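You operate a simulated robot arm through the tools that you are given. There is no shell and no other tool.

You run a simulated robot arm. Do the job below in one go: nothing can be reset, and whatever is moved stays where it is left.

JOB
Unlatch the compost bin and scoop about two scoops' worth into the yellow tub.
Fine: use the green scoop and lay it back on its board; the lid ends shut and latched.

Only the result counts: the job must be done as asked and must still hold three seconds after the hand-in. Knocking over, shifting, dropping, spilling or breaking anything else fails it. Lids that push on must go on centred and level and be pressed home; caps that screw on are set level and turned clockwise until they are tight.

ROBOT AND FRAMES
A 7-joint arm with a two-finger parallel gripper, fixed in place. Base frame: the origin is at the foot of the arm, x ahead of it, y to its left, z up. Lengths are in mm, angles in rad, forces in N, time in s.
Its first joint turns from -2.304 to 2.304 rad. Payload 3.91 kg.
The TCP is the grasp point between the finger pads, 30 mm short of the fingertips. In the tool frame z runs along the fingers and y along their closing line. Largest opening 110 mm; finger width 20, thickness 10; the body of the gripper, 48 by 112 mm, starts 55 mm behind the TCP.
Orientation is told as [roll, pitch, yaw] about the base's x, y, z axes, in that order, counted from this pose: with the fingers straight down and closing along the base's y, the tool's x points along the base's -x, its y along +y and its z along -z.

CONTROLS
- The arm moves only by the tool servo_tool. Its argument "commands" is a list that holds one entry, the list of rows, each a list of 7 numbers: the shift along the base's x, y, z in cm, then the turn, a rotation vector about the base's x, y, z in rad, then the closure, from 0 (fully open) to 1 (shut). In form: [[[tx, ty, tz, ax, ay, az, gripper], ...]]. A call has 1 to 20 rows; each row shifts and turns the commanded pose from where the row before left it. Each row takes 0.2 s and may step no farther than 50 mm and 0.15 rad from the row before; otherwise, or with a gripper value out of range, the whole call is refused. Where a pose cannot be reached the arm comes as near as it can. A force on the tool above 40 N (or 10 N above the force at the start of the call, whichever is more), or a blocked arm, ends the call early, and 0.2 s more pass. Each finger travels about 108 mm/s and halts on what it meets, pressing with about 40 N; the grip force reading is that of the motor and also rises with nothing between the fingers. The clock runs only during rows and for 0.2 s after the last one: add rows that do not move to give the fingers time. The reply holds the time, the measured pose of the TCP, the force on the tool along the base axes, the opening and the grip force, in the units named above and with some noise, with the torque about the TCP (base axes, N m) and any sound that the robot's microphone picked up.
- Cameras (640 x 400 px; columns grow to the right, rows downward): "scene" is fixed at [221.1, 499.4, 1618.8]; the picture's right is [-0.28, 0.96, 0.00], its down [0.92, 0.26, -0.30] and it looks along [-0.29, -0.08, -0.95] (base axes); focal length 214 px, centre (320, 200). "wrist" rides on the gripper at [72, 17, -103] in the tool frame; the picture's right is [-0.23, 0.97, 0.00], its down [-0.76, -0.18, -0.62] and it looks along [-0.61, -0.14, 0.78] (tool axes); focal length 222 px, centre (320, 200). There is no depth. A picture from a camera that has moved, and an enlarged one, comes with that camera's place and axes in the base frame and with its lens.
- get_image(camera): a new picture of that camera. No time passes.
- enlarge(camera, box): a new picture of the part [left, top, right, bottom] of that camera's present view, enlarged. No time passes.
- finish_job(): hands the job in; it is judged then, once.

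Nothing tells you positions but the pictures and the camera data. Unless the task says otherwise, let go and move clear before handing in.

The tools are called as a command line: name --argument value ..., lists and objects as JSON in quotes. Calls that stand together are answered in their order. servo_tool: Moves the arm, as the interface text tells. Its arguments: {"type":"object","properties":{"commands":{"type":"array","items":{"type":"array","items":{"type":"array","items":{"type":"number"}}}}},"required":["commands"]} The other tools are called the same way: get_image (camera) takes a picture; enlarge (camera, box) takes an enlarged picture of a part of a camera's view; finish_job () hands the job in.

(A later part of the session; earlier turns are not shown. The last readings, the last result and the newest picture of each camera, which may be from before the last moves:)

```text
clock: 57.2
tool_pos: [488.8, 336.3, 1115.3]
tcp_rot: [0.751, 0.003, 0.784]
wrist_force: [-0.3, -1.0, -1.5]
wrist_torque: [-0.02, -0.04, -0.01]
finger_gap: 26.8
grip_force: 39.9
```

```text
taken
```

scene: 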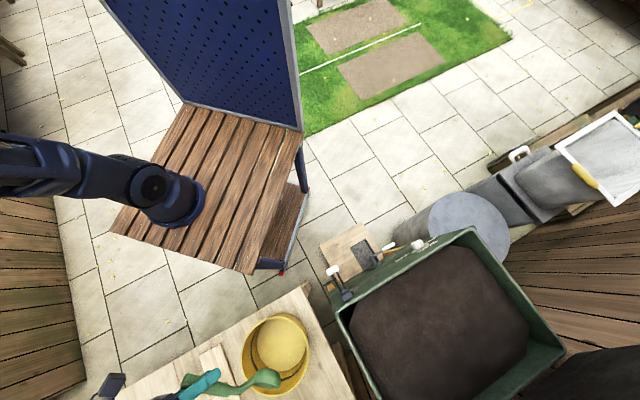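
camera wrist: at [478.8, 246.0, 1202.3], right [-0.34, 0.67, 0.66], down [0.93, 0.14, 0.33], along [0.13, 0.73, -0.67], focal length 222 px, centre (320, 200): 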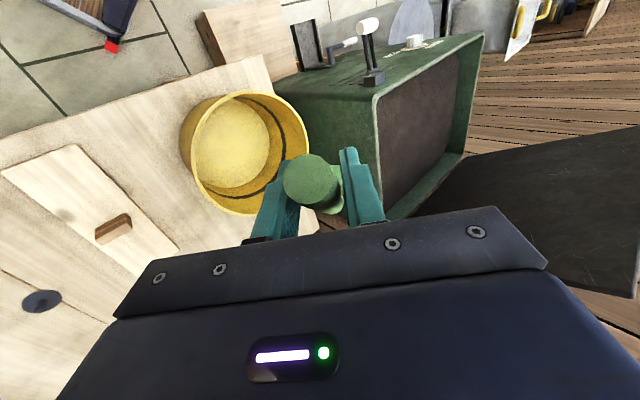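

The half roll tracked perfectly. Rehearsing the second half.

servo_tool --commands '[[[-0.53, 0.645, 0.774, -0.0688, 0.0688, -0.1044, 1], [-0.404, 0.747, 0.758, -0.0688, 0.0688, -0.1044, 1], [-0.271, 0.834, 0.728, -0.0688, 0.0688, -0.1044, 1], [-0.131, 0.902, 0.681, -0.0688, 0.0688, -0.1044, 1], [0.011, 0.956, 0.622, -0.0688, 0.0688, -0.1044, 1], [0.153, 0.984, 0.548, -0.0688, 0.0688, -0.1044, 1], [0.291, 0.998, 0.466, -0.0688, 0.0688, -0.1044, 1], [0.424, 0.988, 0.371, -0.0688, 0.0688, -0.1044, 1], [0.549, 0.96, 0.272, -0.0688, 0.0688, -0.1044, 1], [0.661, 0.911, 0.165, -0.0688, 0.0688, -0.1044, 1], [0.761, 0.846, 0.055, -0.0688, 0.0688, -0.1044, 1], [0, 0, 0, 0, 0, 0, 1]]]'

get_image --camera "wrist"

get_image --camera "scene"

```text
clock: 59.8
tool_pos: [504.2, 435.4, 1167.5]
tcp_rot: [-0.001, 0.75, -0.787]
wrist_force: [0.0, -0.3, -1.4]
wrist_torque: [0.0, 0.01, 0.0]
finger_gap: 26.8
grip_force: 40.6
```

```text
taken
camera wrist: at [528.2, 435.7, 1293.4], right [0.81, 0.57, -0.16], down [0.57, -0.82, -0.06], along [-0.16, -0.04, -0.99], focal length 222 px, centre (320, 200)
```

wrist: 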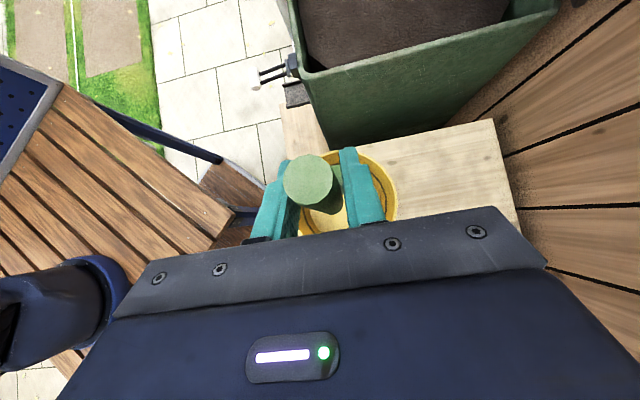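

```text
taken
```

scene: 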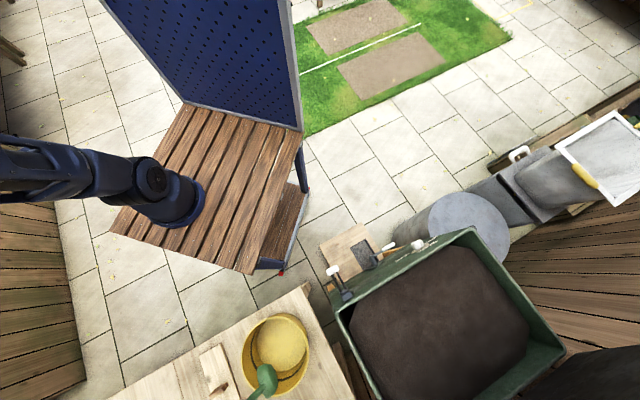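

The full roll works and the scoop ends mouth-sideways over the tub. Rehearsing the last bit (raising the tool to tip the mouth downward).

servo_tool --commands '[[[1.216, -1.216, -0.25, 0.0969, 0.0969, 0, 1], [1.188, -1.188, -0.47, 0.0969, 0.0969, 0, 1], [1.124, -1.124, -0.71, 0.0969, 0.0969, 0, 1], [1.053, -1.053, -0.91, 0.0969, 0.0969, 0, 1], [0.947, -0.947, -1.1, 0.0969, 0.0969, 0, 1], [0, 0, 0, 0, 0, 0, 1]]]'

get_image --camera "wrist"

get_image --camera "scene"

```text
clock: 61.2
tool_pos: [560.7, 378.6, 1135.3]
tcp_rot: [0.003, 1.435, -0.783]
wrist_force: [0.4, 0.6, -1.4]
wrist_torque: [-0.04, -0.04, -0.01]
finger_gap: 26.9
grip_force: 40.2
```

```text
taken
camera wrist: at [638.2, 325.6, 1220.1], right [0.71, 0.67, -0.22], down [0.38, -0.63, -0.67], along [-0.59, 0.39, -0.71], focal length 222 px, centre (320, 200)
```

wrist: 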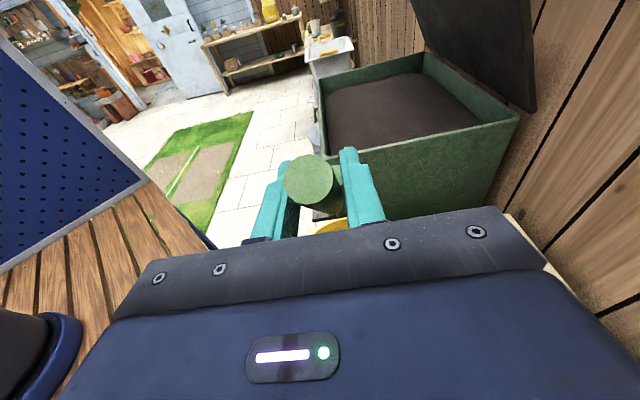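

```text
taken
```

scene: 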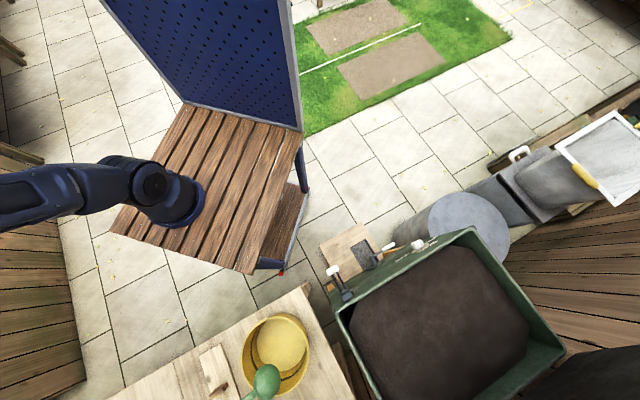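

The whole tipping motion is feasible. This view also shows the bin and lid nicely; I'll enlarge it to refine the compost level.

enlarge --camera "wrist" --box '[300, 0, 560, 220]'

enlarge --camera "scene" --box '[200, 300, 330, 400]'

enlarge --camera "scene" --box '[320, 220, 580, 400]'

```text
1.82 times, centred on (430, 110) of wrist
camera zoom: at [638.2, 325.6, 1220.1], right [0.71, 0.67, -0.22], down [0.38, -0.63, -0.67], along [-0.59, 0.39, -0.71], focal length 404 px, centre (120, 364)
```

zoom: 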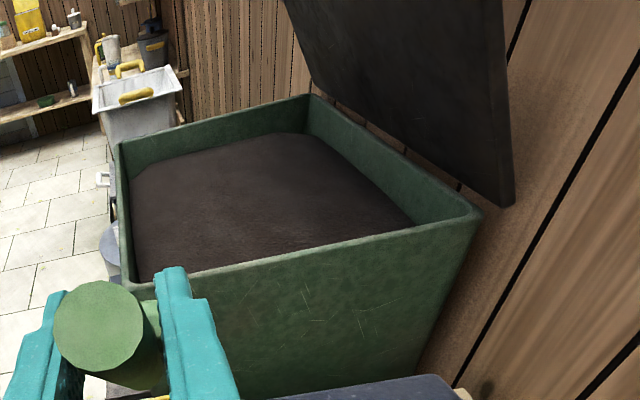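

```text
4.00 times, centred on (265, 350) of scene
camera zoom: at [221.1, 499.4, 1618.8], right [-0.28, 0.96, 0.0], down [0.92, 0.26, -0.3], along [-0.29, -0.08, -0.95], focal length 858 px, centre (540, -400)
```

zoom: 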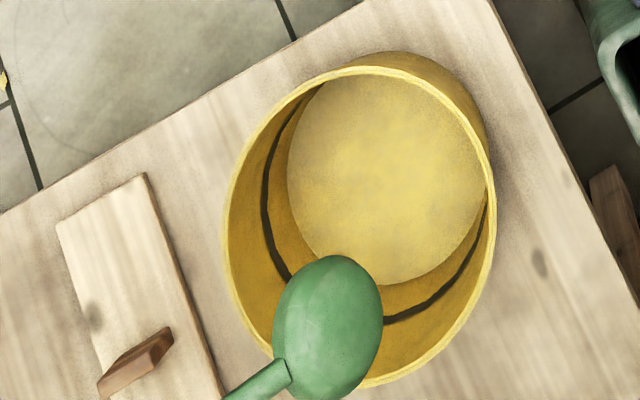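

```text
2.22 times, centred on (450, 310) of scene
camera zoom: at [221.1, 499.4, 1618.8], right [-0.28, 0.96, 0.0], down [0.92, 0.26, -0.3], along [-0.29, -0.08, -0.95], focal length 477 px, centre (31, -44)
```

zoom: 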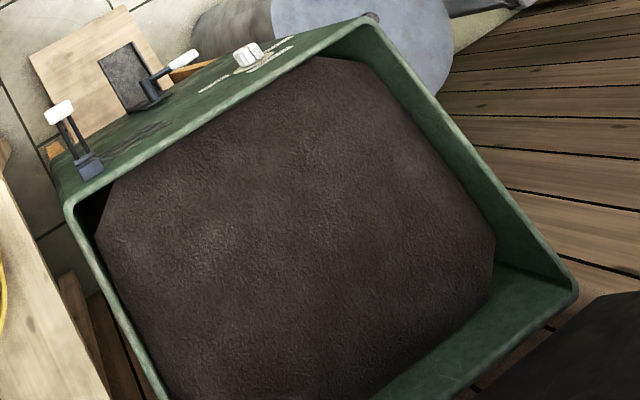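

Compost surface ≈ z 874, bin rim ≈ z 940. Rehearsal succeeded, so I unwind the roll and move back over the bin with the scoop level and pointing along the bin's width.

servo_tool --commands '[[[-0.947, 0.947, 1.1, -0.0969, -0.0969, 0, 1], [-1.053, 1.053, 0.91, -0.0969, -0.0969, 0, 1], [-1.124, 1.124, 0.71, -0.0969, -0.0969, 0, 1], [-1.188, 1.188, 0.47, -0.0969, -0.0969, 0, 1], [-1.216, 1.216, 0.25, -0.0969, -0.0969, 0, 1], [0, 0, 0, 0.0688, -0.0688, 0.1044, 1], [0, 0, 0, 0.0688, -0.0688, 0.1044, 1], [0, 0, 0, 0.0688, -0.0688, 0.1044, 1], [0, 0, 0, 0.0688, -0.0688, 0.1044, 1], [0, 0, 0, 0.0688, -0.0688, 0.1044, 1], [0, 0, 0, 0.0688, -0.0688, 0.1044, 1], [0, 0, 0, 0.0688, -0.0688, 0.1044, 1], [0, 0, 0, 0.0688, -0.0688, 0.1044, 1], [0, 0, 0, 0.0688, -0.0688, 0.1044, 1], [0, 0, 0, 0.0688, -0.0688, 0.1044, 1], [0, 0, 0, 0.0688, -0.0688, 0.1044, 1]]]'

servo_tool --commands '[[[-2.0, 2.9, -0.2, 0.0688, -0.0688, 0.1044, 1], [-2.0, 2.9, -0.2, 0.0688, -0.0688, 0.1044, 1], [-2.0, 2.9, -0.2, 0.0688, -0.0688, 0.1044, 1], [-2.0, 2.9, -0.2, 0.0688, -0.0688, 0.1044, 1], [-2.0, 2.9, -0.2, 0.0688, -0.0688, 0.1044, 1], [-2.0, 2.9, -0.2, 0.0688, -0.0688, 0.1044, 1], [-2.0, 2.9, -0.2, 0.0688, -0.0688, 0.1044, 1], [-2.0, 2.9, -0.2, 0.0688, -0.0688, 0.1044, 1], [-2.0, 2.9, -0.2, 0.0688, -0.0688, 0.1044, 1], [-2.0, 2.9, -0.2, 0.0688, -0.0688, 0.1044, 1], [-2.0, 2.9, -0.2, 0.0688, -0.0688, 0.1044, 1], [-2.0, 2.9, -0.2, 0, 0, 0, 1], [0, 0, 0, 0, 0, 0, 1]]]'

get_image --camera "wrist"

get_image --camera "scene"

```text
clock: 64.6
tool_pos: [504.3, 434.6, 1169.8]
tcp_rot: [0.75, -0.001, 0.788]
wrist_force: [-1.0, 0.3, 0.5]
wrist_torque: [-0.04, -0.02, 0.0]
finger_gap: 27.0
grip_force: 39.6
```

```text
clock: 67.4
tool_pos: [265.9, 783.7, 1143.4]
tcp_rot: [0.004, -0.749, 2.354]
wrist_force: [0.7, -0.1, 0.2]
wrist_torque: [-0.06, -0.06, -0.02]
finger_gap: 26.9
grip_force: 39.9
```

```text
taken
camera wrist: at [339.8, 685.1, 1170.6], right [-0.81, -0.57, 0.16], down [0.03, 0.22, 0.97], along [-0.59, 0.79, -0.16], focal length 222 px, centre (320, 200)
```

wrist: 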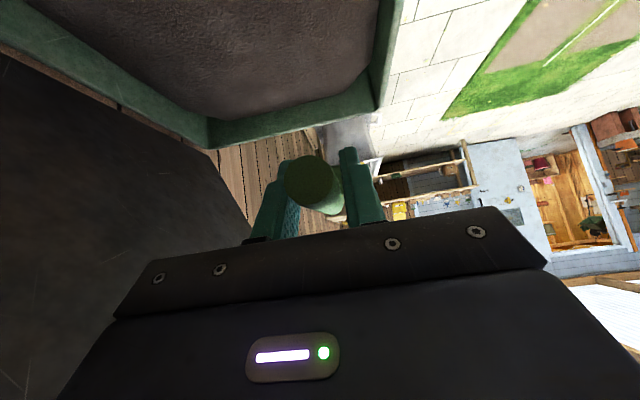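

```text
taken
```

scene: 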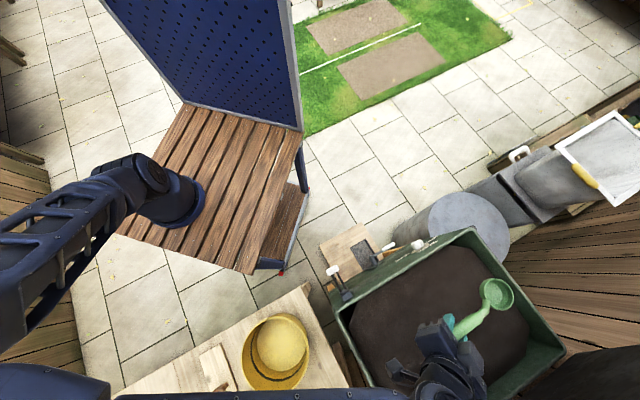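

The scoop is level over the compost, cup at about (177, 872). I'll pitch the cup down 43° and lower it until just above the surface.

servo_tool --commands '[[[0.2, -0.2, -1.5, -0.0884, -0.0884, 0, 1], [0.2, -0.2, -1.5, -0.0884, -0.0884, 0, 1], [0.2, -0.2, -1.5, -0.0884, -0.0884, 0, 1], [0.2, -0.2, -1.5, -0.0884, -0.0884, 0, 1], [0.2, -0.2, -1.5, -0.0884, -0.0884, 0, 1], [0.2, -0.2, -1.5, -0.0884, -0.0884, 0, 1], [0, 0, -2.0, 0, 0, 0, 1], [0, 0, 0, 0, 0, 0, 1]]]'

get_image --camera "scene"

get_image --camera "wrist"

```text
clock: 69.2
tool_pos: [277.6, 771.2, 1037.0]
tcp_rot: [0.0, 0.0, 2.353]
wrist_force: [-0.1, 0.2, -1.3]
wrist_torque: [-0.01, 0.0, 0.01]
finger_gap: 26.7
grip_force: 40.0
```

```text
taken
```

scene: 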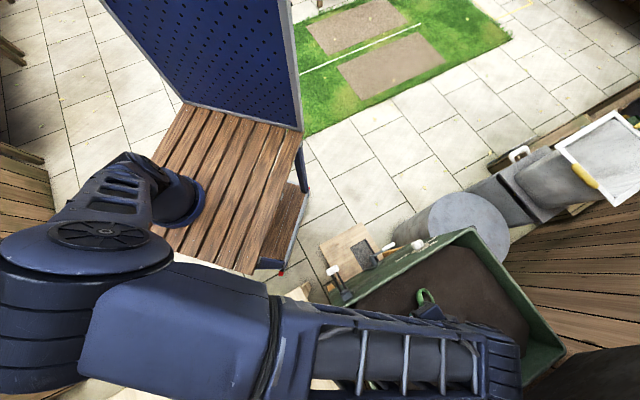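

```text
taken
camera wrist: at [315.5, 710.0, 1139.6], right [-0.85, -0.53, 0.0], down [-0.41, 0.67, 0.62], along [-0.33, 0.53, -0.78], focal length 222 px, centre (320, 200)
```

wrist: 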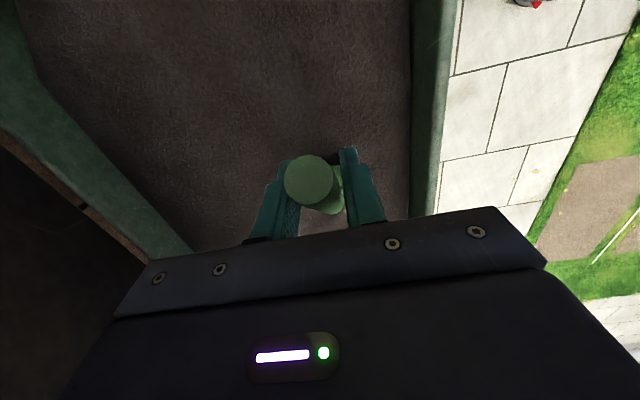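

Cup is pitched and above the compost. Lowering in small steps while watching the force.

servo_tool --commands '[[[0, 0, -2.0, 0, 0, 0, 1], [0, 0, -2.0, 0, 0, 0, 1], [0, 0, -1.5, 0, 0, 0, 1], [0, 0, -1.5, 0, 0, 0, 1]]]'

get_image --camera "wrist"

enlarge --camera "scene" --box '[380, 250, 520, 350]'

```text
clock: 70.2
tool_pos: [276.0, 771.8, 966.5]
tcp_rot: [0.0, 0.001, 2.354]
wrist_force: [-0.9, -0.4, -0.6]
wrist_torque: [-0.04, -0.04, 0.0]
finger_gap: 27.0
grip_force: 40.0
```

```text
taken
camera wrist: at [315.4, 708.8, 1068.9], right [-0.85, -0.53, 0.0], down [-0.41, 0.67, 0.62], along [-0.33, 0.53, -0.78], focal length 222 px, centre (320, 200)
```

wrist: 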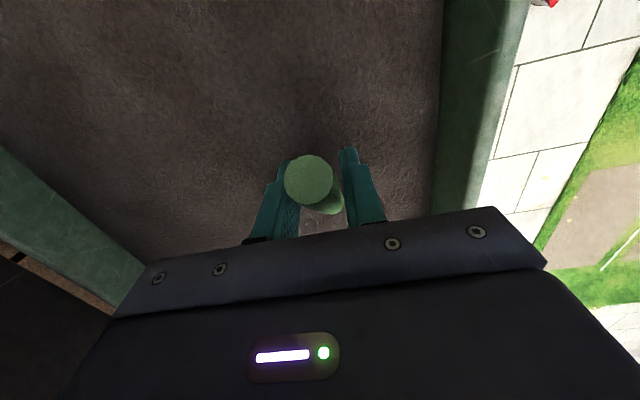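

```text
4.00 times, centred on (450, 300) of scene
camera zoom: at [221.1, 499.4, 1618.8], right [-0.28, 0.96, 0.0], down [0.92, 0.26, -0.3], along [-0.29, -0.08, -0.95], focal length 858 px, centre (-200, -200)
```

zoom: 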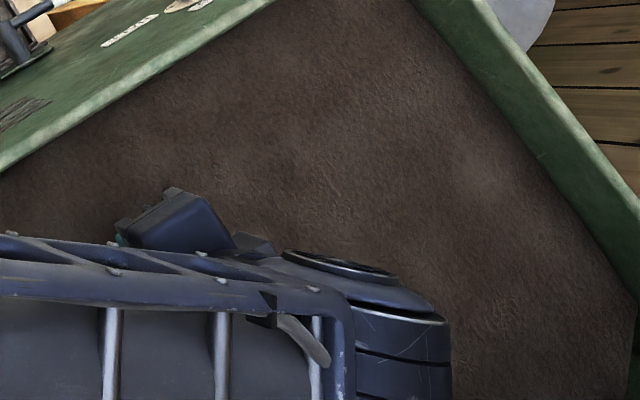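

No resistance yet. Continuing down a bit more.

servo_tool --commands '[[[0, 0, -1.4, 0, 0, 0, 1], [0, 0, -1.4, 0, 0, 0, 1], [0, 0, -1.3, 0, 0, 0, 1]]]'

get_image --camera "wrist"

enlarge --camera "wrist" --box '[240, 120, 400, 240]'

```text
clock: 71.0
tool_pos: [276.0, 771.0, 923.9]
tcp_rot: [-0.001, -0.001, 2.353]
wrist_force: [-0.1, 0.0, 0.3]
wrist_torque: [-0.05, -0.05, 0.0]
finger_gap: 26.9
grip_force: 40.4
```

```text
taken
camera wrist: at [314.6, 709.6, 1027.4], right [-0.85, -0.53, 0.0], down [-0.41, 0.67, 0.62], along [-0.33, 0.53, -0.78], focal length 222 px, centre (320, 200)
```

wrist: 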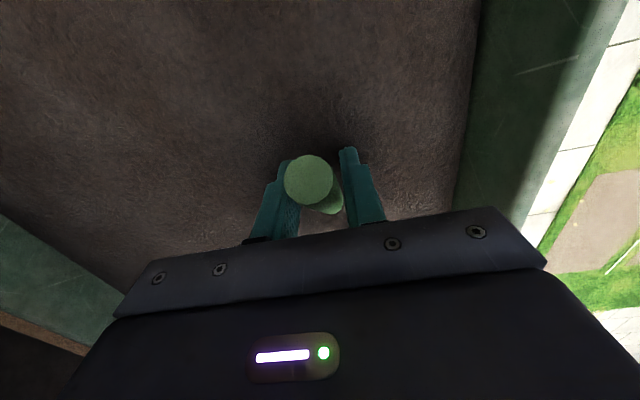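

```text
3.33 times, centred on (320, 180) of wrist
camera zoom: at [314.6, 709.6, 1027.4], right [-0.85, -0.53, 0.0], down [-0.41, 0.67, 0.62], along [-0.33, 0.53, -0.78], focal length 740 px, centre (320, 267)
```

zoom: 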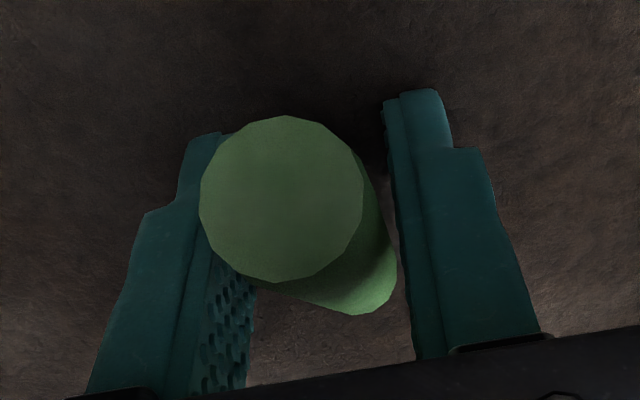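

Still no resistance, so the cup is inside loose compost. Now the scooping sweep: forward while levelling the cup, staying just under the surface.

servo_tool --commands '[[[-0.848, 0.848, -0.2, 0.0707, 0.0707, 0, 1], [-0.848, 0.848, -0.2, 0.0707, 0.0707, 0, 1], [-0.848, 0.848, -0.2, 0.0707, 0.0707, 0, 1], [-0.848, 0.848, -0.2, 0.0707, 0.0707, 0, 1], [-0.566, 0.566, -0.8, 0.0619, 0.0619, 0, 1], [-0.566, 0.566, -0.8, 0.0619, 0.0619, 0, 1], [-0.566, 0.566, -0.8, 0.0619, 0.0619, 0, 1], [-0.566, 0.566, -0.8, 0.0619, 0.0619, 0, 1], [0, 0, 0, 0, 0, 0, 1]]]'

get_image --camera "wrist"

enlarge --camera "scene" --box '[380, 230, 560, 350]'

```text
clock: 73.0
tool_pos: [220.9, 828.4, 884.4]
tcp_rot: [0.003, -0.751, 2.352]
wrist_force: [0.3, -0.5, -1.6]
wrist_torque: [-0.03, -0.08, 0.0]
finger_gap: 26.8
grip_force: 40.2
```

```text
taken
camera wrist: at [295.4, 729.4, 910.5], right [-0.81, -0.57, 0.16], down [0.04, 0.22, 0.97], along [-0.59, 0.79, -0.16], focal length 222 px, centre (320, 200)
```

wrist: 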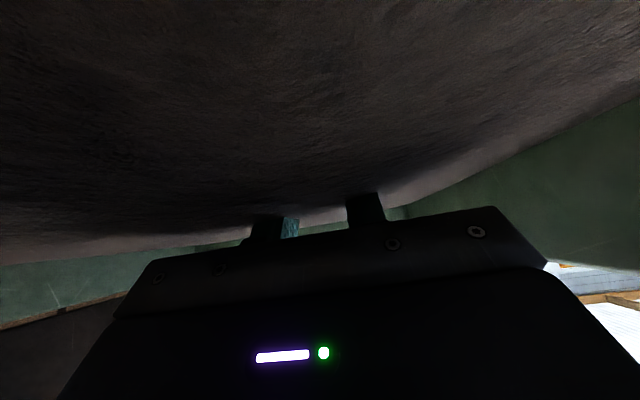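

```text
3.33 times, centred on (470, 290) of scene
camera zoom: at [221.1, 499.4, 1618.8], right [-0.28, 0.96, 0.0], down [0.92, 0.26, -0.3], along [-0.29, -0.08, -0.95], focal length 715 px, centre (-180, -100)
```

zoom: 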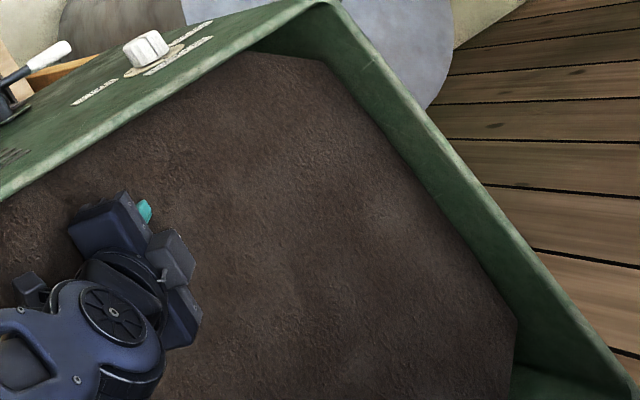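

The fingers and cup are under the (mounded) surface, no forces. Lifting level and gently.

servo_tool --commands '[[[0, 0, 1.0, 0, 0, 0, 1], [0, 0, 1.0, 0, 0, 0, 1], [0, 0, 1.5, 0, 0, 0, 1], [0, 0, 1.5, 0, 0, 0, 1], [0, 0, 2.0, 0, 0, 0, 1], [0, 0, 2.0, 0, 0, 0, 1], [0, 0, 2.0, 0, 0, 0, 1], [0, 0, 2.0, 0, 0, 0, 1], [0, 0, 0, 0, 0, 0, 1]]]'

get_image --camera "wrist"

enlarge --camera "scene" --box '[400, 230, 580, 350]'

```text
clock: 75.0
tool_pos: [218.8, 827.4, 1014.8]
tcp_rot: [0.004, -0.75, 2.351]
wrist_force: [0.5, 0.0, -1.4]
wrist_torque: [-0.11, -0.04, 0.0]
finger_gap: 27.1
grip_force: 40.0
```

```text
taken
camera wrist: at [293.7, 729.1, 1040.2], right [-0.81, -0.57, 0.16], down [0.03, 0.22, 0.97], along [-0.59, 0.79, -0.16], focal length 222 px, centre (320, 200)
```

wrist: 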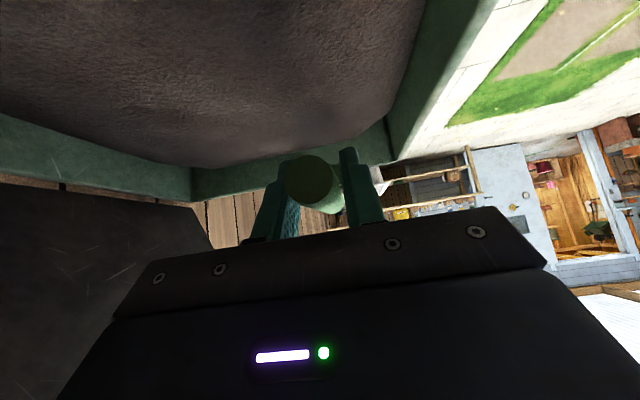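

```text
3.33 times, centred on (490, 290) of scene
camera zoom: at [221.1, 499.4, 1618.8], right [-0.28, 0.96, 0.0], down [0.92, 0.26, -0.3], along [-0.29, -0.08, -0.95], focal length 715 px, centre (-247, -100)
```

zoom: 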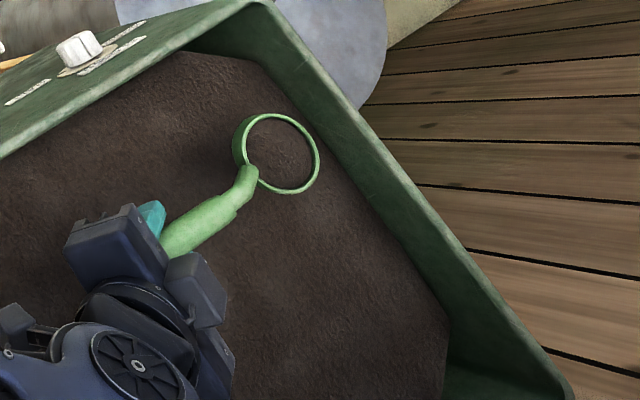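

The cup is brim-full. I'll carry it level to the tub at moderate speed, above the bin rim.

servo_tool --commands '[[[0, 0, 1.0, 0, 0, 0, 1], [0, 0, 1.5, 0, 0, 0, 1], [0, 0, 1.5, 0, 0, 0, 1], [0.5, -0.6, 0.5, 0, 0, 0, 1], [1.2, -1.55, 0, 0, 0, 0, 1], [1.84, -2.377, 0, 0, 0, 0, 1], [1.84, -2.377, 0, 0, 0, 0, 1], [1.84, -2.377, 0, 0, 0, 0, 1], [1.84, -2.377, 0, 0, 0, 0, 1], [1.84, -2.377, 0, 0, 0, 0, 1], [1.84, -2.377, 0, 0, 0, 0, 1], [1.84, -2.377, 0, 0, 0, 0, 1], [1.84, -2.377, 0, 0, 0, 0, 1], [1.84, -2.377, 0, 0, 0, 0, 1], [1.84, -2.377, 0, 0, 0, 0, 1], [1.84, -2.377, 0, 0, 0, 0, 1], [1.84, -2.377, 0, 0, 0, 0, 1]]]'

get_image --camera "scene"

```text
clock: 78.6
tool_pos: [459.0, 520.0, 1059.7]
tcp_rot: [0.002, -0.751, 2.355]
wrist_force: [-0.4, -0.4, -0.2]
wrist_torque: [-0.06, -0.11, -0.01]
finger_gap: 26.8
grip_force: 40.3
```

```text
taken
```

scene: 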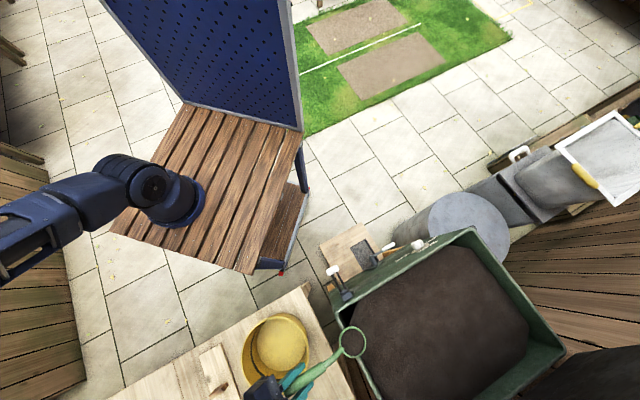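

Still full and level. Continuing to above the tub, then lowering.

servo_tool --commands '[[[1.826, -2.4, 0, 0, 0, 0, 1], [1.826, -2.4, 0, 0, 0, 0, 1], [1.826, -2.4, 0, 0, 0, 0, 1], [1.826, -2.4, 0, 0, 0, 0, 1], [1.826, -2.4, 0, 0, 0, 0, 1], [1.826, -2.4, 0, 0, 0, 0, 1], [1.2, -1.6, 0, 0, 0, 0, 1], [0.626, -0.8, 0, 0, 0, 0, 1], [0, 0, -1.5, 0, 0, 0, 1], [0, 0, -2.0, 0, 0, 0, 1], [0, 0, -2.0, 0, 0, 0, 1], [0, 0, -1.0, 0, 0, 0, 1], [0, 0, 0, 0, 0, 0, 1]]]'

get_image --camera "scene"

get_image --camera "wrist"

```text
clock: 81.4
tool_pos: [586.9, 353.9, 994.0]
tcp_rot: [0.003, -0.752, 2.352]
wrist_force: [-0.5, -0.2, -0.5]
wrist_torque: [-0.06, -0.03, 0.01]
finger_gap: 26.7
grip_force: 39.9
```

```text
taken
```

scene: 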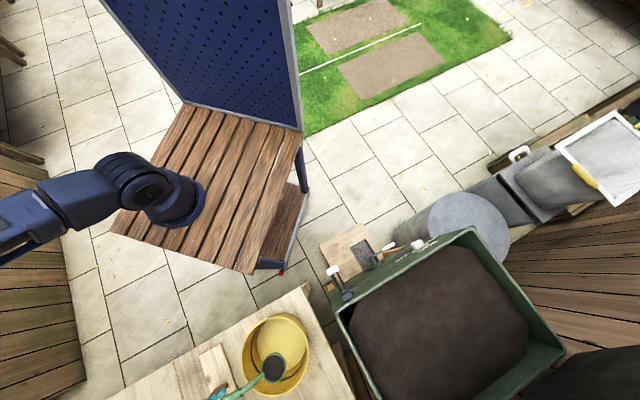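

```text
taken
camera wrist: at [661.8, 254.7, 1019.7], right [-0.81, -0.57, 0.16], down [0.03, 0.22, 0.97], along [-0.59, 0.79, -0.16], focal length 222 px, centre (320, 200)
```

wrist: 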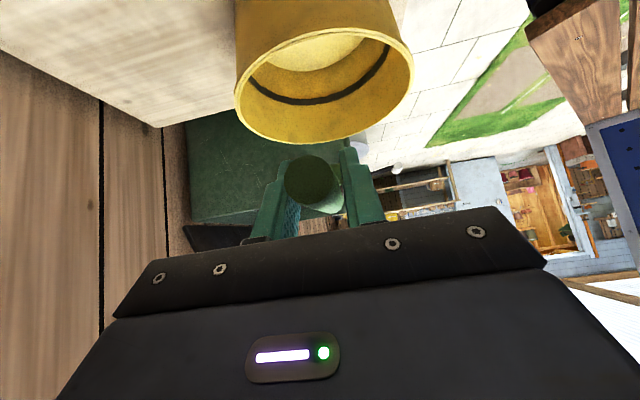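

The full cup is centred over the tub. I'll lower slightly and pour with the rehearsed roll.

servo_tool --commands '[[[0, 0, -1.0, 0, 0, 0, 1], [0, 0, -1.0, 0, 0, 0, 1], [-0.846, -0.761, 0.055, -0.0688, 0.0688, -0.1044, 1], [-0.911, -0.661, 0.165, -0.0688, 0.0688, -0.1044, 1], [-0.96, -0.549, 0.272, -0.0688, 0.0688, -0.1044, 1], [-0.988, -0.424, 0.371, -0.0688, 0.0688, -0.1044, 1], [-0.998, -0.291, 0.466, -0.0688, 0.0688, -0.1044, 1], [-0.984, -0.153, 0.548, -0.0688, 0.0688, -0.1044, 1], [-0.956, -0.011, 0.622, -0.0688, 0.0688, -0.1044, 1], [-0.902, 0.131, 0.681, -0.0688, 0.0688, -0.1044, 1], [-0.834, 0.271, 0.728, -0.0688, 0.0688, -0.1044, 1], [-0.747, 0.404, 0.758, -0.0688, 0.0688, -0.1044, 1], [-0.645, 0.53, 0.774, -0.0688, 0.0688, -0.1044, 1]]]'

enlarge --camera "scene" --box '[180, 290, 340, 400]'

get_image --camera "wrist"

```text
clock: 84.2
tool_pos: [488.0, 337.5, 1030.2]
tcp_rot: [0.753, 0.004, 0.783]
wrist_force: [-0.2, -0.8, -0.1]
wrist_torque: [-0.04, 0.02, 0.02]
finger_gap: 26.8
grip_force: 39.4
```

```text
3.64 times, centred on (260, 345) of scene
camera zoom: at [221.1, 499.4, 1618.8], right [-0.28, 0.96, 0.0], down [0.92, 0.26, -0.3], along [-0.29, -0.08, -0.95], focal length 780 px, centre (538, -327)
```

zoom: 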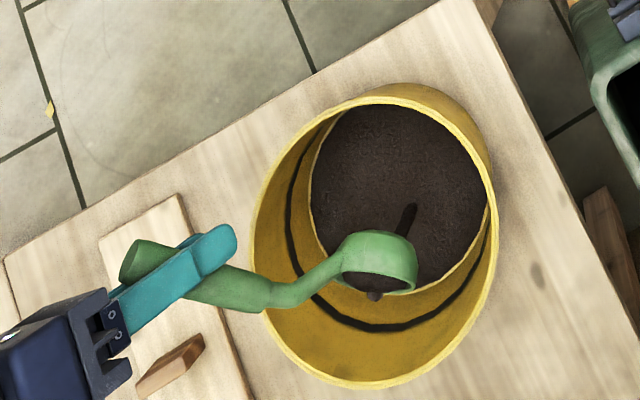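

```text
taken
camera wrist: at [478.2, 246.4, 1116.3], right [-0.34, 0.67, 0.66], down [0.93, 0.14, 0.33], along [0.13, 0.73, -0.67], focal length 222 px, centre (320, 200)
```

wrist: 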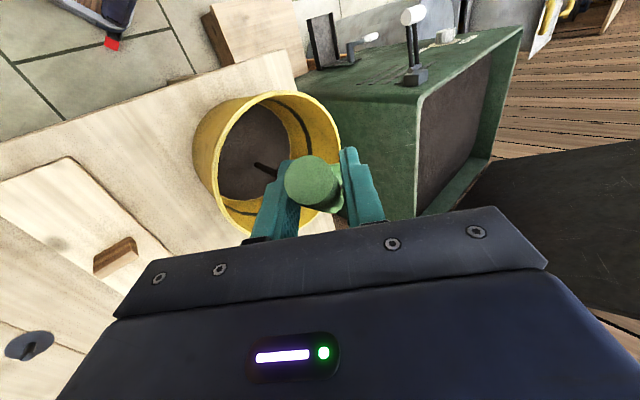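

Compost is pouring into the tub. Continuing the roll to empty the cup fully.

servo_tool --commands '[[[-0.53, 0.645, 0.774, -0.0688, 0.0688, -0.1044, 1], [-0.404, 0.747, 0.758, -0.0688, 0.0688, -0.1044, 1], [-0.271, 0.834, 0.728, -0.0688, 0.0688, -0.1044, 1], [-0.131, 0.902, 0.681, -0.0688, 0.0688, -0.1044, 1], [0.011, 0.956, 0.622, -0.0688, 0.0688, -0.1044, 1], [0.153, 0.984, 0.548, -0.0688, 0.0688, -0.1044, 1], [0.291, 0.998, 0.466, -0.0688, 0.0688, -0.1044, 1], [0.424, 0.988, 0.371, -0.0688, 0.0688, -0.1044, 1], [0.549, 0.96, 0.272, -0.0688, 0.0688, -0.1044, 1], [0.661, 0.911, 0.165, -0.0688, 0.0688, -0.1044, 1], [0.761, 0.846, 0.055, -0.0688, 0.0688, -0.1044, 1], [0, 0, 0, 0, 0, 0, 1]]]'

enlarge --camera "scene" --box '[180, 290, 340, 400]'

get_image --camera "wrist"

```text
clock: 86.8
tool_pos: [503.8, 436.2, 1083.8]
tcp_rot: [0.0, 0.751, -0.787]
wrist_force: [-0.3, 0.0, -1.2]
wrist_torque: [-0.01, 0.0, -0.03]
finger_gap: 26.8
grip_force: 39.7
```

```text
3.64 times, centred on (260, 345) of scene
camera zoom: at [221.1, 499.4, 1618.8], right [-0.28, 0.96, 0.0], down [0.92, 0.26, -0.3], along [-0.29, -0.08, -0.95], focal length 780 px, centre (538, -327)
```

zoom: 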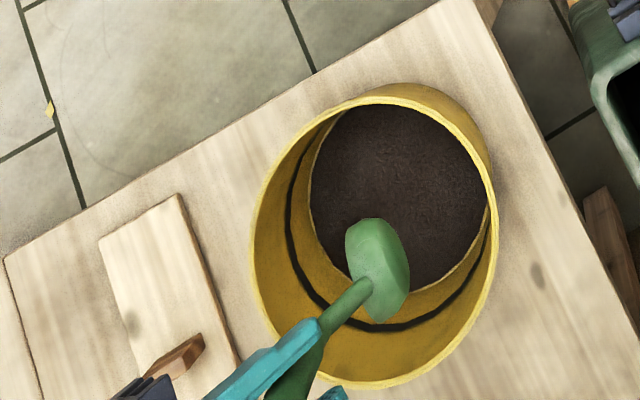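

```text
taken
camera wrist: at [528.0, 436.1, 1208.8], right [0.81, 0.57, -0.16], down [0.57, -0.82, -0.06], along [-0.16, -0.04, -0.99], focal length 222 px, centre (320, 200)
```

wrist: 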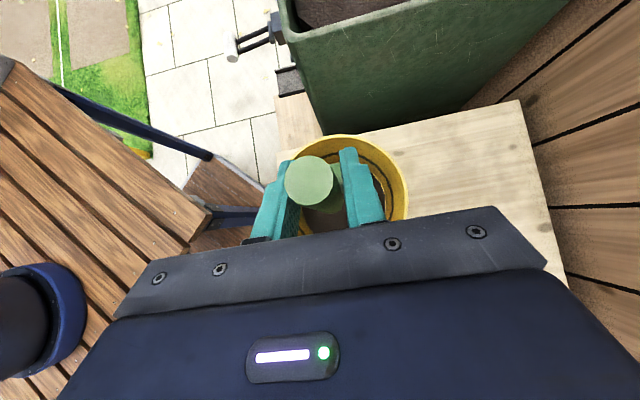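

The first load is in the tub. I'll tip the mouth further down to make sure the cup is completely empty.

servo_tool --commands '[[[1.216, -1.216, -0.25, 0.0969, 0.0969, 0, 1], [1.188, -1.188, -0.47, 0.0969, 0.0969, 0, 1], [1.124, -1.124, -0.71, 0.0969, 0.0969, 0, 1], [1.053, -1.053, -0.91, 0.0969, 0.0969, 0, 1], [0.947, -0.947, -1.1, 0.0969, 0.0969, 0, 1], [0, 0, 0, 0, 0, 0, 1], [0, 0, 0, 0, 0, 0, 1], [0, 0, 0, 0, 0, 0, 1]]]'

enlarge --camera "scene" --box '[180, 290, 340, 400]'

get_image --camera "wrist"

```text
clock: 88.6
tool_pos: [559.4, 379.4, 1048.5]
tcp_rot: [0.002, 1.434, -0.785]
wrist_force: [-0.8, 0.2, 0.2]
wrist_torque: [-0.04, -0.02, 0.01]
finger_gap: 26.8
grip_force: 40.1
```

```text
3.64 times, centred on (260, 345) of scene
camera zoom: at [221.1, 499.4, 1618.8], right [-0.28, 0.96, 0.0], down [0.92, 0.26, -0.3], along [-0.29, -0.08, -0.95], focal length 780 px, centre (538, -327)
```

zoom: 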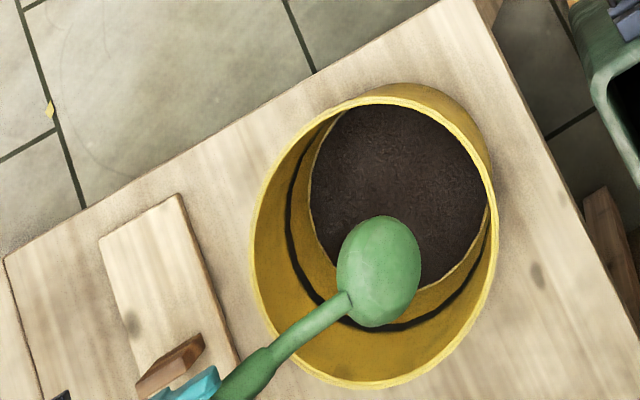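

```text
taken
camera wrist: at [636.1, 327.2, 1134.9], right [0.71, 0.67, -0.22], down [0.38, -0.64, -0.67], along [-0.59, 0.39, -0.71], focal length 222 px, centre (320, 200)
```

wrist: 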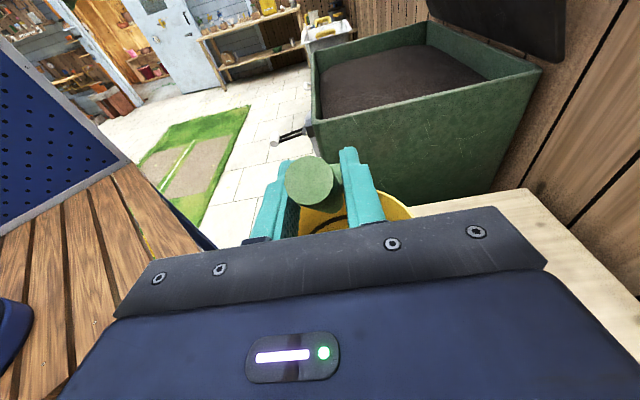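

Cup is empty and nothing spilled. I unwind the motion and go back to the bin for the second scoop.

servo_tool --commands '[[[-0.947, 0.947, 1.1, -0.0969, -0.0969, 0, 1], [-1.053, 1.053, 0.91, -0.0969, -0.0969, 0, 1], [-1.124, 1.124, 0.71, -0.0969, -0.0969, 0, 1], [-1.188, 1.188, 0.47, -0.0969, -0.0969, 0, 1], [-1.216, 1.216, 0.25, -0.0969, -0.0969, 0, 1], [-0.761, -0.846, 0.2, 0.0688, -0.0688, 0.1044, 1], [-0.661, -0.911, 0.2, 0.0688, -0.0688, 0.1044, 1], [-0.549, -0.96, 0.2, 0.0688, -0.0688, 0.1044, 1], [-0.424, -0.988, 0.2, 0.0688, -0.0688, 0.1044, 1], [-0.291, -0.998, 0.1, 0.0688, -0.0688, 0.1044, 1], [-0.153, -0.984, 0.0, 0.0688, -0.0688, 0.1044, 1], [-0.011, -0.956, 0.0, 0.0688, -0.0688, 0.1044, 1], [0.131, -0.902, 0.0, 0.0688, -0.0688, 0.1044, 1], [0.271, -0.834, 0.0, 0.0688, -0.0688, 0.1044, 1], [0.404, -0.747, 0.0, 0.0688, -0.0688, 0.1044, 1], [0.53, -0.645, 0.0, 0.0688, -0.0688, 0.1044, 1]]]'

enlarge --camera "scene" --box '[180, 290, 340, 400]'

```text
clock: 92.0
tool_pos: [488.6, 337.6, 1092.8]
tcp_rot: [0.752, 0.0, 0.787]
wrist_force: [0.3, 0.2, -0.2]
wrist_torque: [-0.05, -0.01, -0.01]
finger_gap: 27.3
grip_force: 40.0
```

```text
3.64 times, centred on (260, 345) of scene
camera zoom: at [221.1, 499.4, 1618.8], right [-0.28, 0.96, 0.0], down [0.92, 0.26, -0.3], along [-0.29, -0.08, -0.95], focal length 780 px, centre (538, -327)
```

zoom: 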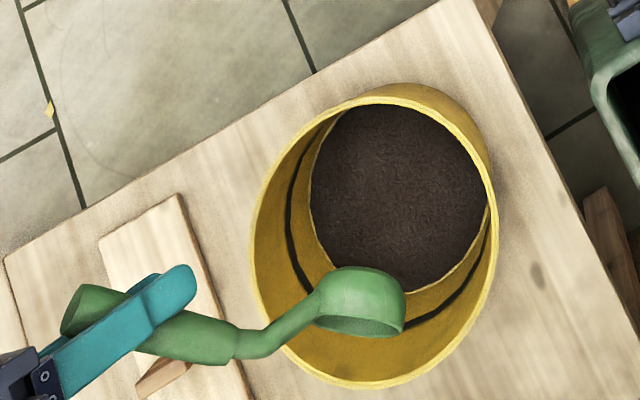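

Cup is clean and the tub holds the first load. Moving to the bin for the second dig.

servo_tool --commands '[[[-1.742, 4.0, 0.6, 0.0688, -0.0688, 0.1044, 1], [-1.742, 4.0, 0.6, 0.0688, -0.0688, 0.1044, 1], [-1.742, 4.0, 0.6, 0.0688, -0.0688, 0.1044, 1], [-1.742, 4.0, 0.6, 0.0688, -0.0688, 0.1044, 1], [-1.742, 4.0, 0.5, 0.0688, -0.0688, 0.1044, 1], [-1.742, 4.0, 0.5, 0.0688, -0.0688, 0.1044, 1], [-1.742, 4.0, 0.5, 0.0688, -0.0688, 0.1044, 1], [-1.742, 4.0, 0.3, 0.0688, -0.0688, 0.1044, 1], [-1.742, 4.0, 0.3, 0.0688, -0.0688, 0.1044, 1], [-1.742, 4.0, 0.3, 0.0688, -0.0688, 0.1044, 1], [-1.742, 4.0, 0, 0.0688, -0.0688, 0.1044, 1], [0, 0, -1.5, -0.0884, -0.0884, 0, 1], [0, 0, -1.5, -0.0884, -0.0884, 0, 1], [0, 0, -1.5, -0.0884, -0.0884, 0, 1], [0, 0, -1.5, -0.0884, -0.0884, 0, 1], [0, 0, -1.5, -0.0884, -0.0884, 0, 1], [0, 0, -1.5, -0.0884, -0.0884, 0, 1], [0, 0, 0, 0, 0, 0, 1]]]'

get_image --camera "scene"

get_image --camera "wrist"

```text
clock: 95.8
tool_pos: [297.2, 777.9, 1049.1]
tcp_rot: [0.002, -0.001, 2.352]
wrist_force: [-0.6, -0.2, -0.5]
wrist_torque: [-0.06, -0.02, -0.04]
finger_gap: 26.9
grip_force: 40.0
```

```text
taken
```

scene: 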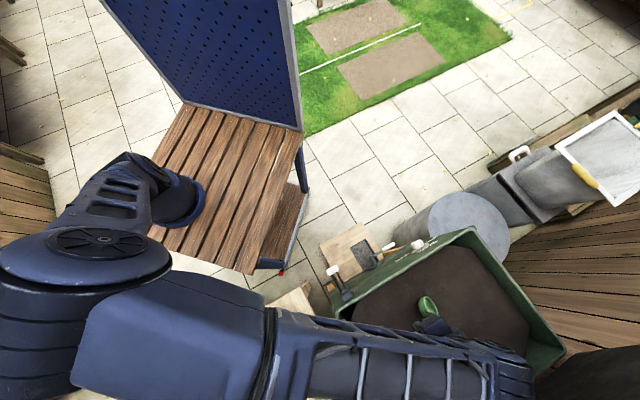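

```text
taken
camera wrist: at [335.6, 715.3, 1153.0], right [-0.85, -0.53, 0.0], down [-0.41, 0.67, 0.62], along [-0.33, 0.53, -0.78], focal length 222 px, centre (320, 200)
```

wrist: 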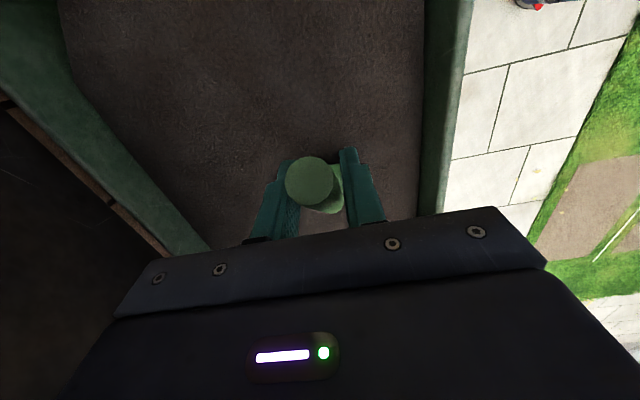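

In position. Lowering and repeating the same scooping sweep.

servo_tool --commands '[[[0, 0, -2.0, 0, 0, 0, 1], [0, 0, -2.0, 0, 0, 0, 1], [0, 0, -2.0, 0, 0, 0, 1], [0, 0, -2.0, 0, 0, 0, 1], [0, 0, -1.5, 0, 0, 0, 1], [0, 0, -1.5, 0, 0, 0, 1], [0, 0, -1.4, 0, 0, 0, 1], [-0.848, 0.848, -0.2, 0.0707, 0.0707, 0, 1], [-0.848, 0.848, -0.2, 0.0707, 0.0707, 0, 1], [-0.848, 0.848, -0.2, 0.0707, 0.0707, 0, 1], [-0.848, 0.848, -0.2, 0.0707, 0.0707, 0, 1], [-0.566, 0.566, -0.8, 0.0619, 0.0619, 0, 1], [-0.566, 0.566, -0.8, 0.0619, 0.0619, 0, 1], [-0.566, 0.566, -0.8, 0.0619, 0.0619, 0, 1], [-0.566, 0.566, -0.8, 0.0619, 0.0619, 0, 1], [0, 0, 0, 0, 0, 0, 1]]]'

servo_tool --commands '[[[0, 0, 1.0, 0, 0, 0, 1], [0, 0, 1.0, 0, 0, 0, 1], [0, 0, 1.5, 0, 0, 0, 1], [0, 0, 1.5, 0, 0, 0, 1], [0, 0, 2.0, 0, 0, 0, 1], [0, 0, 2.0, 0, 0, 0, 1], [0, 0, 2.0, 0, 0, 0, 1], [0, 0, 2.0, 0, 0, 0, 1], [0, 0, 0, 0, 0, 0, 1]]]'

enlarge --camera "scene" --box '[400, 230, 580, 350]'

```text
clock: 99.2
tool_pos: [240.7, 834.7, 886.2]
tcp_rot: [0.005, -0.752, 2.352]
wrist_force: [0.7, 0.7, -1.0]
wrist_torque: [-0.04, -0.02, 0.03]
finger_gap: 26.7
grip_force: 39.8
```

```text
clock: 101.2
tool_pos: [240.3, 836.4, 1015.8]
tcp_rot: [0.005, -0.749, 2.352]
wrist_force: [0.5, -0.6, -0.4]
wrist_torque: [-0.09, -0.06, 0.01]
finger_gap: 27.0
grip_force: 40.2
```

```text
3.33 times, centred on (490, 290) of scene
camera zoom: at [221.1, 499.4, 1618.8], right [-0.28, 0.96, 0.0], down [0.92, 0.26, -0.3], along [-0.29, -0.08, -0.95], focal length 715 px, centre (-247, -100)
```

zoom: 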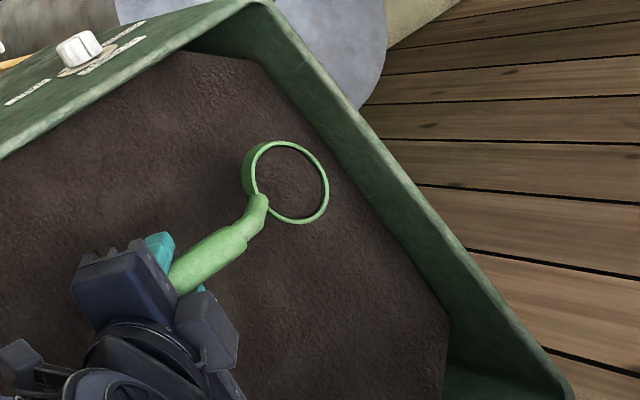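

Second scoop is full too. Carrying it level to the tub again.

servo_tool --commands '[[[0, 0, 1.0, 0, 0, 0, 1], [0, 0, 1.5, 0, 0, 0, 1], [0, 0, 1.5, 0, 0, 0, 1], [0.5, -0.7, 0.5, 0, 0, 0, 1], [1.15, -1.61, 0, 0, 0, 0, 1], [1.73, -2.42, 0, 0, 0, 0, 1], [1.73, -2.42, 0, 0, 0, 0, 1], [1.73, -2.42, 0, 0, 0, 0, 1], [1.73, -2.42, 0, 0, 0, 0, 1], [1.73, -2.42, 0, 0, 0, 0, 1], [1.73, -2.42, 0, 0, 0, 0, 1], [1.73, -2.42, 0, 0, 0, 0, 1], [1.73, -2.42, 0, 0, 0, 0, 1], [1.73, -2.42, 0, 0, 0, 0, 1], [1.73, -2.42, 0, 0, 0, 0, 1], [1.73, -2.42, 0, 0, 0, 0, 1], [1.73, -2.42, 0, 0, 0, 0, 1], [1.73, -2.42, 0, 0, 0, 0, 1]]]'

servo_tool --commands '[[[1.73, -2.42, 0, 0, 0, 0, 1], [1.73, -2.42, 0, 0, 0, 0, 1], [1.73, -2.42, 0, 0, 0, 0, 1], [1.73, -2.42, 0, 0, 0, 0, 1], [1.73, -2.42, 0, 0, 0, 0, 1], [1.2, -1.6, 0, 0, 0, 0, 1], [0.66, -0.96, 0, 0, 0, 0, 1], [0, 0, -1.5, 0, 0, 0, 1], [0, 0, -2.0, 0, 0, 0, 1], [0, 0, -2.0, 0, 0, 0, 1], [0, 0, -1.5, 0, 0, 0, 1], [0, 0, -1.3, 0, 0, 0, 1], [0, 0, 0, 0, 0, 0, 1]]]'

enlarge --camera "scene" --box '[180, 290, 340, 400]'

```text
clock: 105.0
tool_pos: [480.4, 497.0, 1061.0]
tcp_rot: [0.003, -0.749, 2.352]
wrist_force: [-1.0, 1.2, -1.0]
wrist_torque: [-0.07, -0.11, 0.0]
finger_gap: 26.8
grip_force: 40.1
```

```text
clock: 107.8
tool_pos: [585.8, 349.5, 978.9]
tcp_rot: [0.005, -0.75, 2.35]
wrist_force: [0.1, 0.5, -1.4]
wrist_torque: [-0.06, -0.05, -0.01]
finger_gap: 26.8
grip_force: 40.0
```

```text
3.64 times, centred on (260, 345) of scene
camera zoom: at [221.1, 499.4, 1618.8], right [-0.28, 0.96, 0.0], down [0.92, 0.26, -0.3], along [-0.29, -0.08, -0.95], focal length 780 px, centre (538, -327)
```

zoom: 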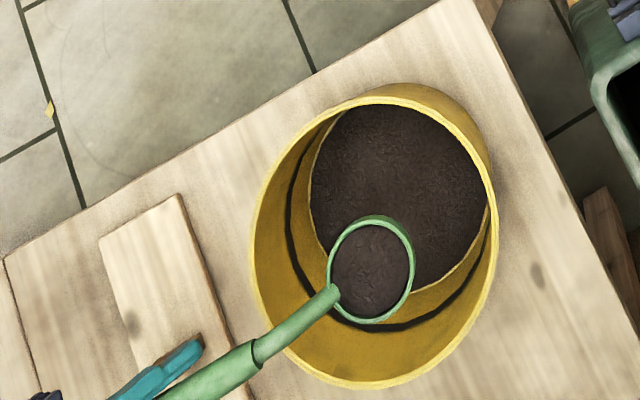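

The second full cup is over the tub. Pouring with the same roll.

servo_tool --commands '[[[-0.846, -0.761, 0.055, -0.0688, 0.0688, -0.1044, 1], [-0.911, -0.661, 0.165, -0.0688, 0.0688, -0.1044, 1], [-0.96, -0.549, 0.272, -0.0688, 0.0688, -0.1044, 1], [-0.988, -0.424, 0.371, -0.0688, 0.0688, -0.1044, 1], [-0.998, -0.291, 0.466, -0.0688, 0.0688, -0.1044, 1], [-0.984, -0.153, 0.548, -0.0688, 0.0688, -0.1044, 1], [-0.956, -0.011, 0.622, -0.0688, 0.0688, -0.1044, 1], [-0.902, 0.131, 0.681, -0.0688, 0.0688, -0.1044, 1], [-0.834, 0.271, 0.728, -0.0688, 0.0688, -0.1044, 1], [-0.747, 0.404, 0.758, -0.0688, 0.0688, -0.1044, 1], [-0.645, 0.53, 0.774, -0.0688, 0.0688, -0.1044, 1]]]'

servo_tool --commands '[[[-0.53, 0.645, 0.774, -0.0688, 0.0688, -0.1044, 1], [-0.404, 0.747, 0.758, -0.0688, 0.0688, -0.1044, 1], [-0.271, 0.834, 0.728, -0.0688, 0.0688, -0.1044, 1], [-0.131, 0.902, 0.681, -0.0688, 0.0688, -0.1044, 1], [0.011, 0.956, 0.622, -0.0688, 0.0688, -0.1044, 1], [0.153, 0.984, 0.548, -0.0688, 0.0688, -0.1044, 1], [0.291, 0.998, 0.466, -0.0688, 0.0688, -0.1044, 1], [0.424, 0.988, 0.371, -0.0688, 0.0688, -0.1044, 1], [0.549, 0.96, 0.272, -0.0688, 0.0688, -0.1044, 1], [0.661, 0.911, 0.165, -0.0688, 0.0688, -0.1044, 1], [0.761, 0.846, 0.055, -0.0688, 0.0688, -0.1044, 1], [1.216, -1.216, -0.25, 0.0969, 0.0969, 0, 1], [1.188, -1.188, -0.47, 0.0969, 0.0969, 0, 1], [1.124, -1.124, -0.71, 0.0969, 0.0969, 0, 1], [1.053, -1.053, -0.91, 0.0969, 0.0969, 0, 1], [0.947, -0.947, -1.1, 0.0969, 0.0969, 0, 1], [0, 0, 0, 0, 0, 0, 1], [0, 0, 0, 0, 0, 0, 1], [0, 0, 0, 0, 0, 0, 1]]]'

enlarge --camera "scene" --box '[180, 290, 340, 400]'

get_image --camera "wrist"

```text
clock: 110.2
tool_pos: [488.2, 334.2, 1033.7]
tcp_rot: [0.753, 0.002, 0.782]
wrist_force: [0.3, -0.4, -0.9]
wrist_torque: [-0.03, 0.03, -0.02]
finger_gap: 26.7
grip_force: 40.1
```

```text
clock: 114.2
tool_pos: [557.9, 378.7, 1053.1]
tcp_rot: [0.002, 1.434, -0.785]
wrist_force: [0.0, 0.2, -0.5]
wrist_torque: [-0.04, -0.02, 0.01]
finger_gap: 26.8
grip_force: 40.1
```

```text
3.64 times, centred on (260, 345) of scene
camera zoom: at [221.1, 499.4, 1618.8], right [-0.28, 0.96, 0.0], down [0.92, 0.26, -0.3], along [-0.29, -0.08, -0.95], focal length 780 px, centre (538, -327)
```

zoom: 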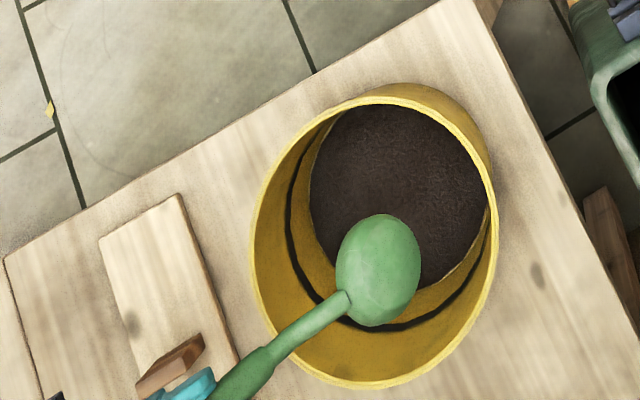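

```text
taken
camera wrist: at [635.1, 325.5, 1139.5], right [0.71, 0.67, -0.22], down [0.38, -0.64, -0.67], along [-0.59, 0.39, -0.71], focal length 222 px, centre (320, 200)
```

wrist: 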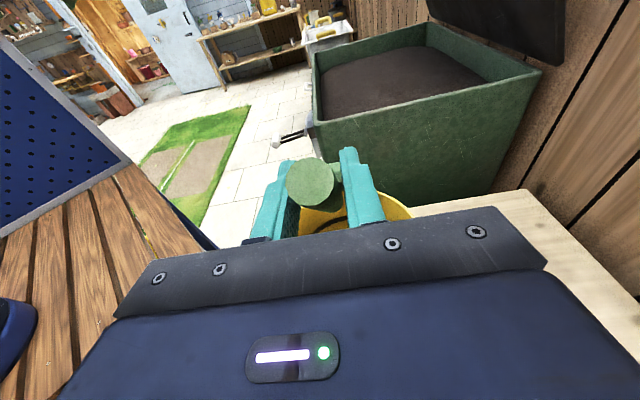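

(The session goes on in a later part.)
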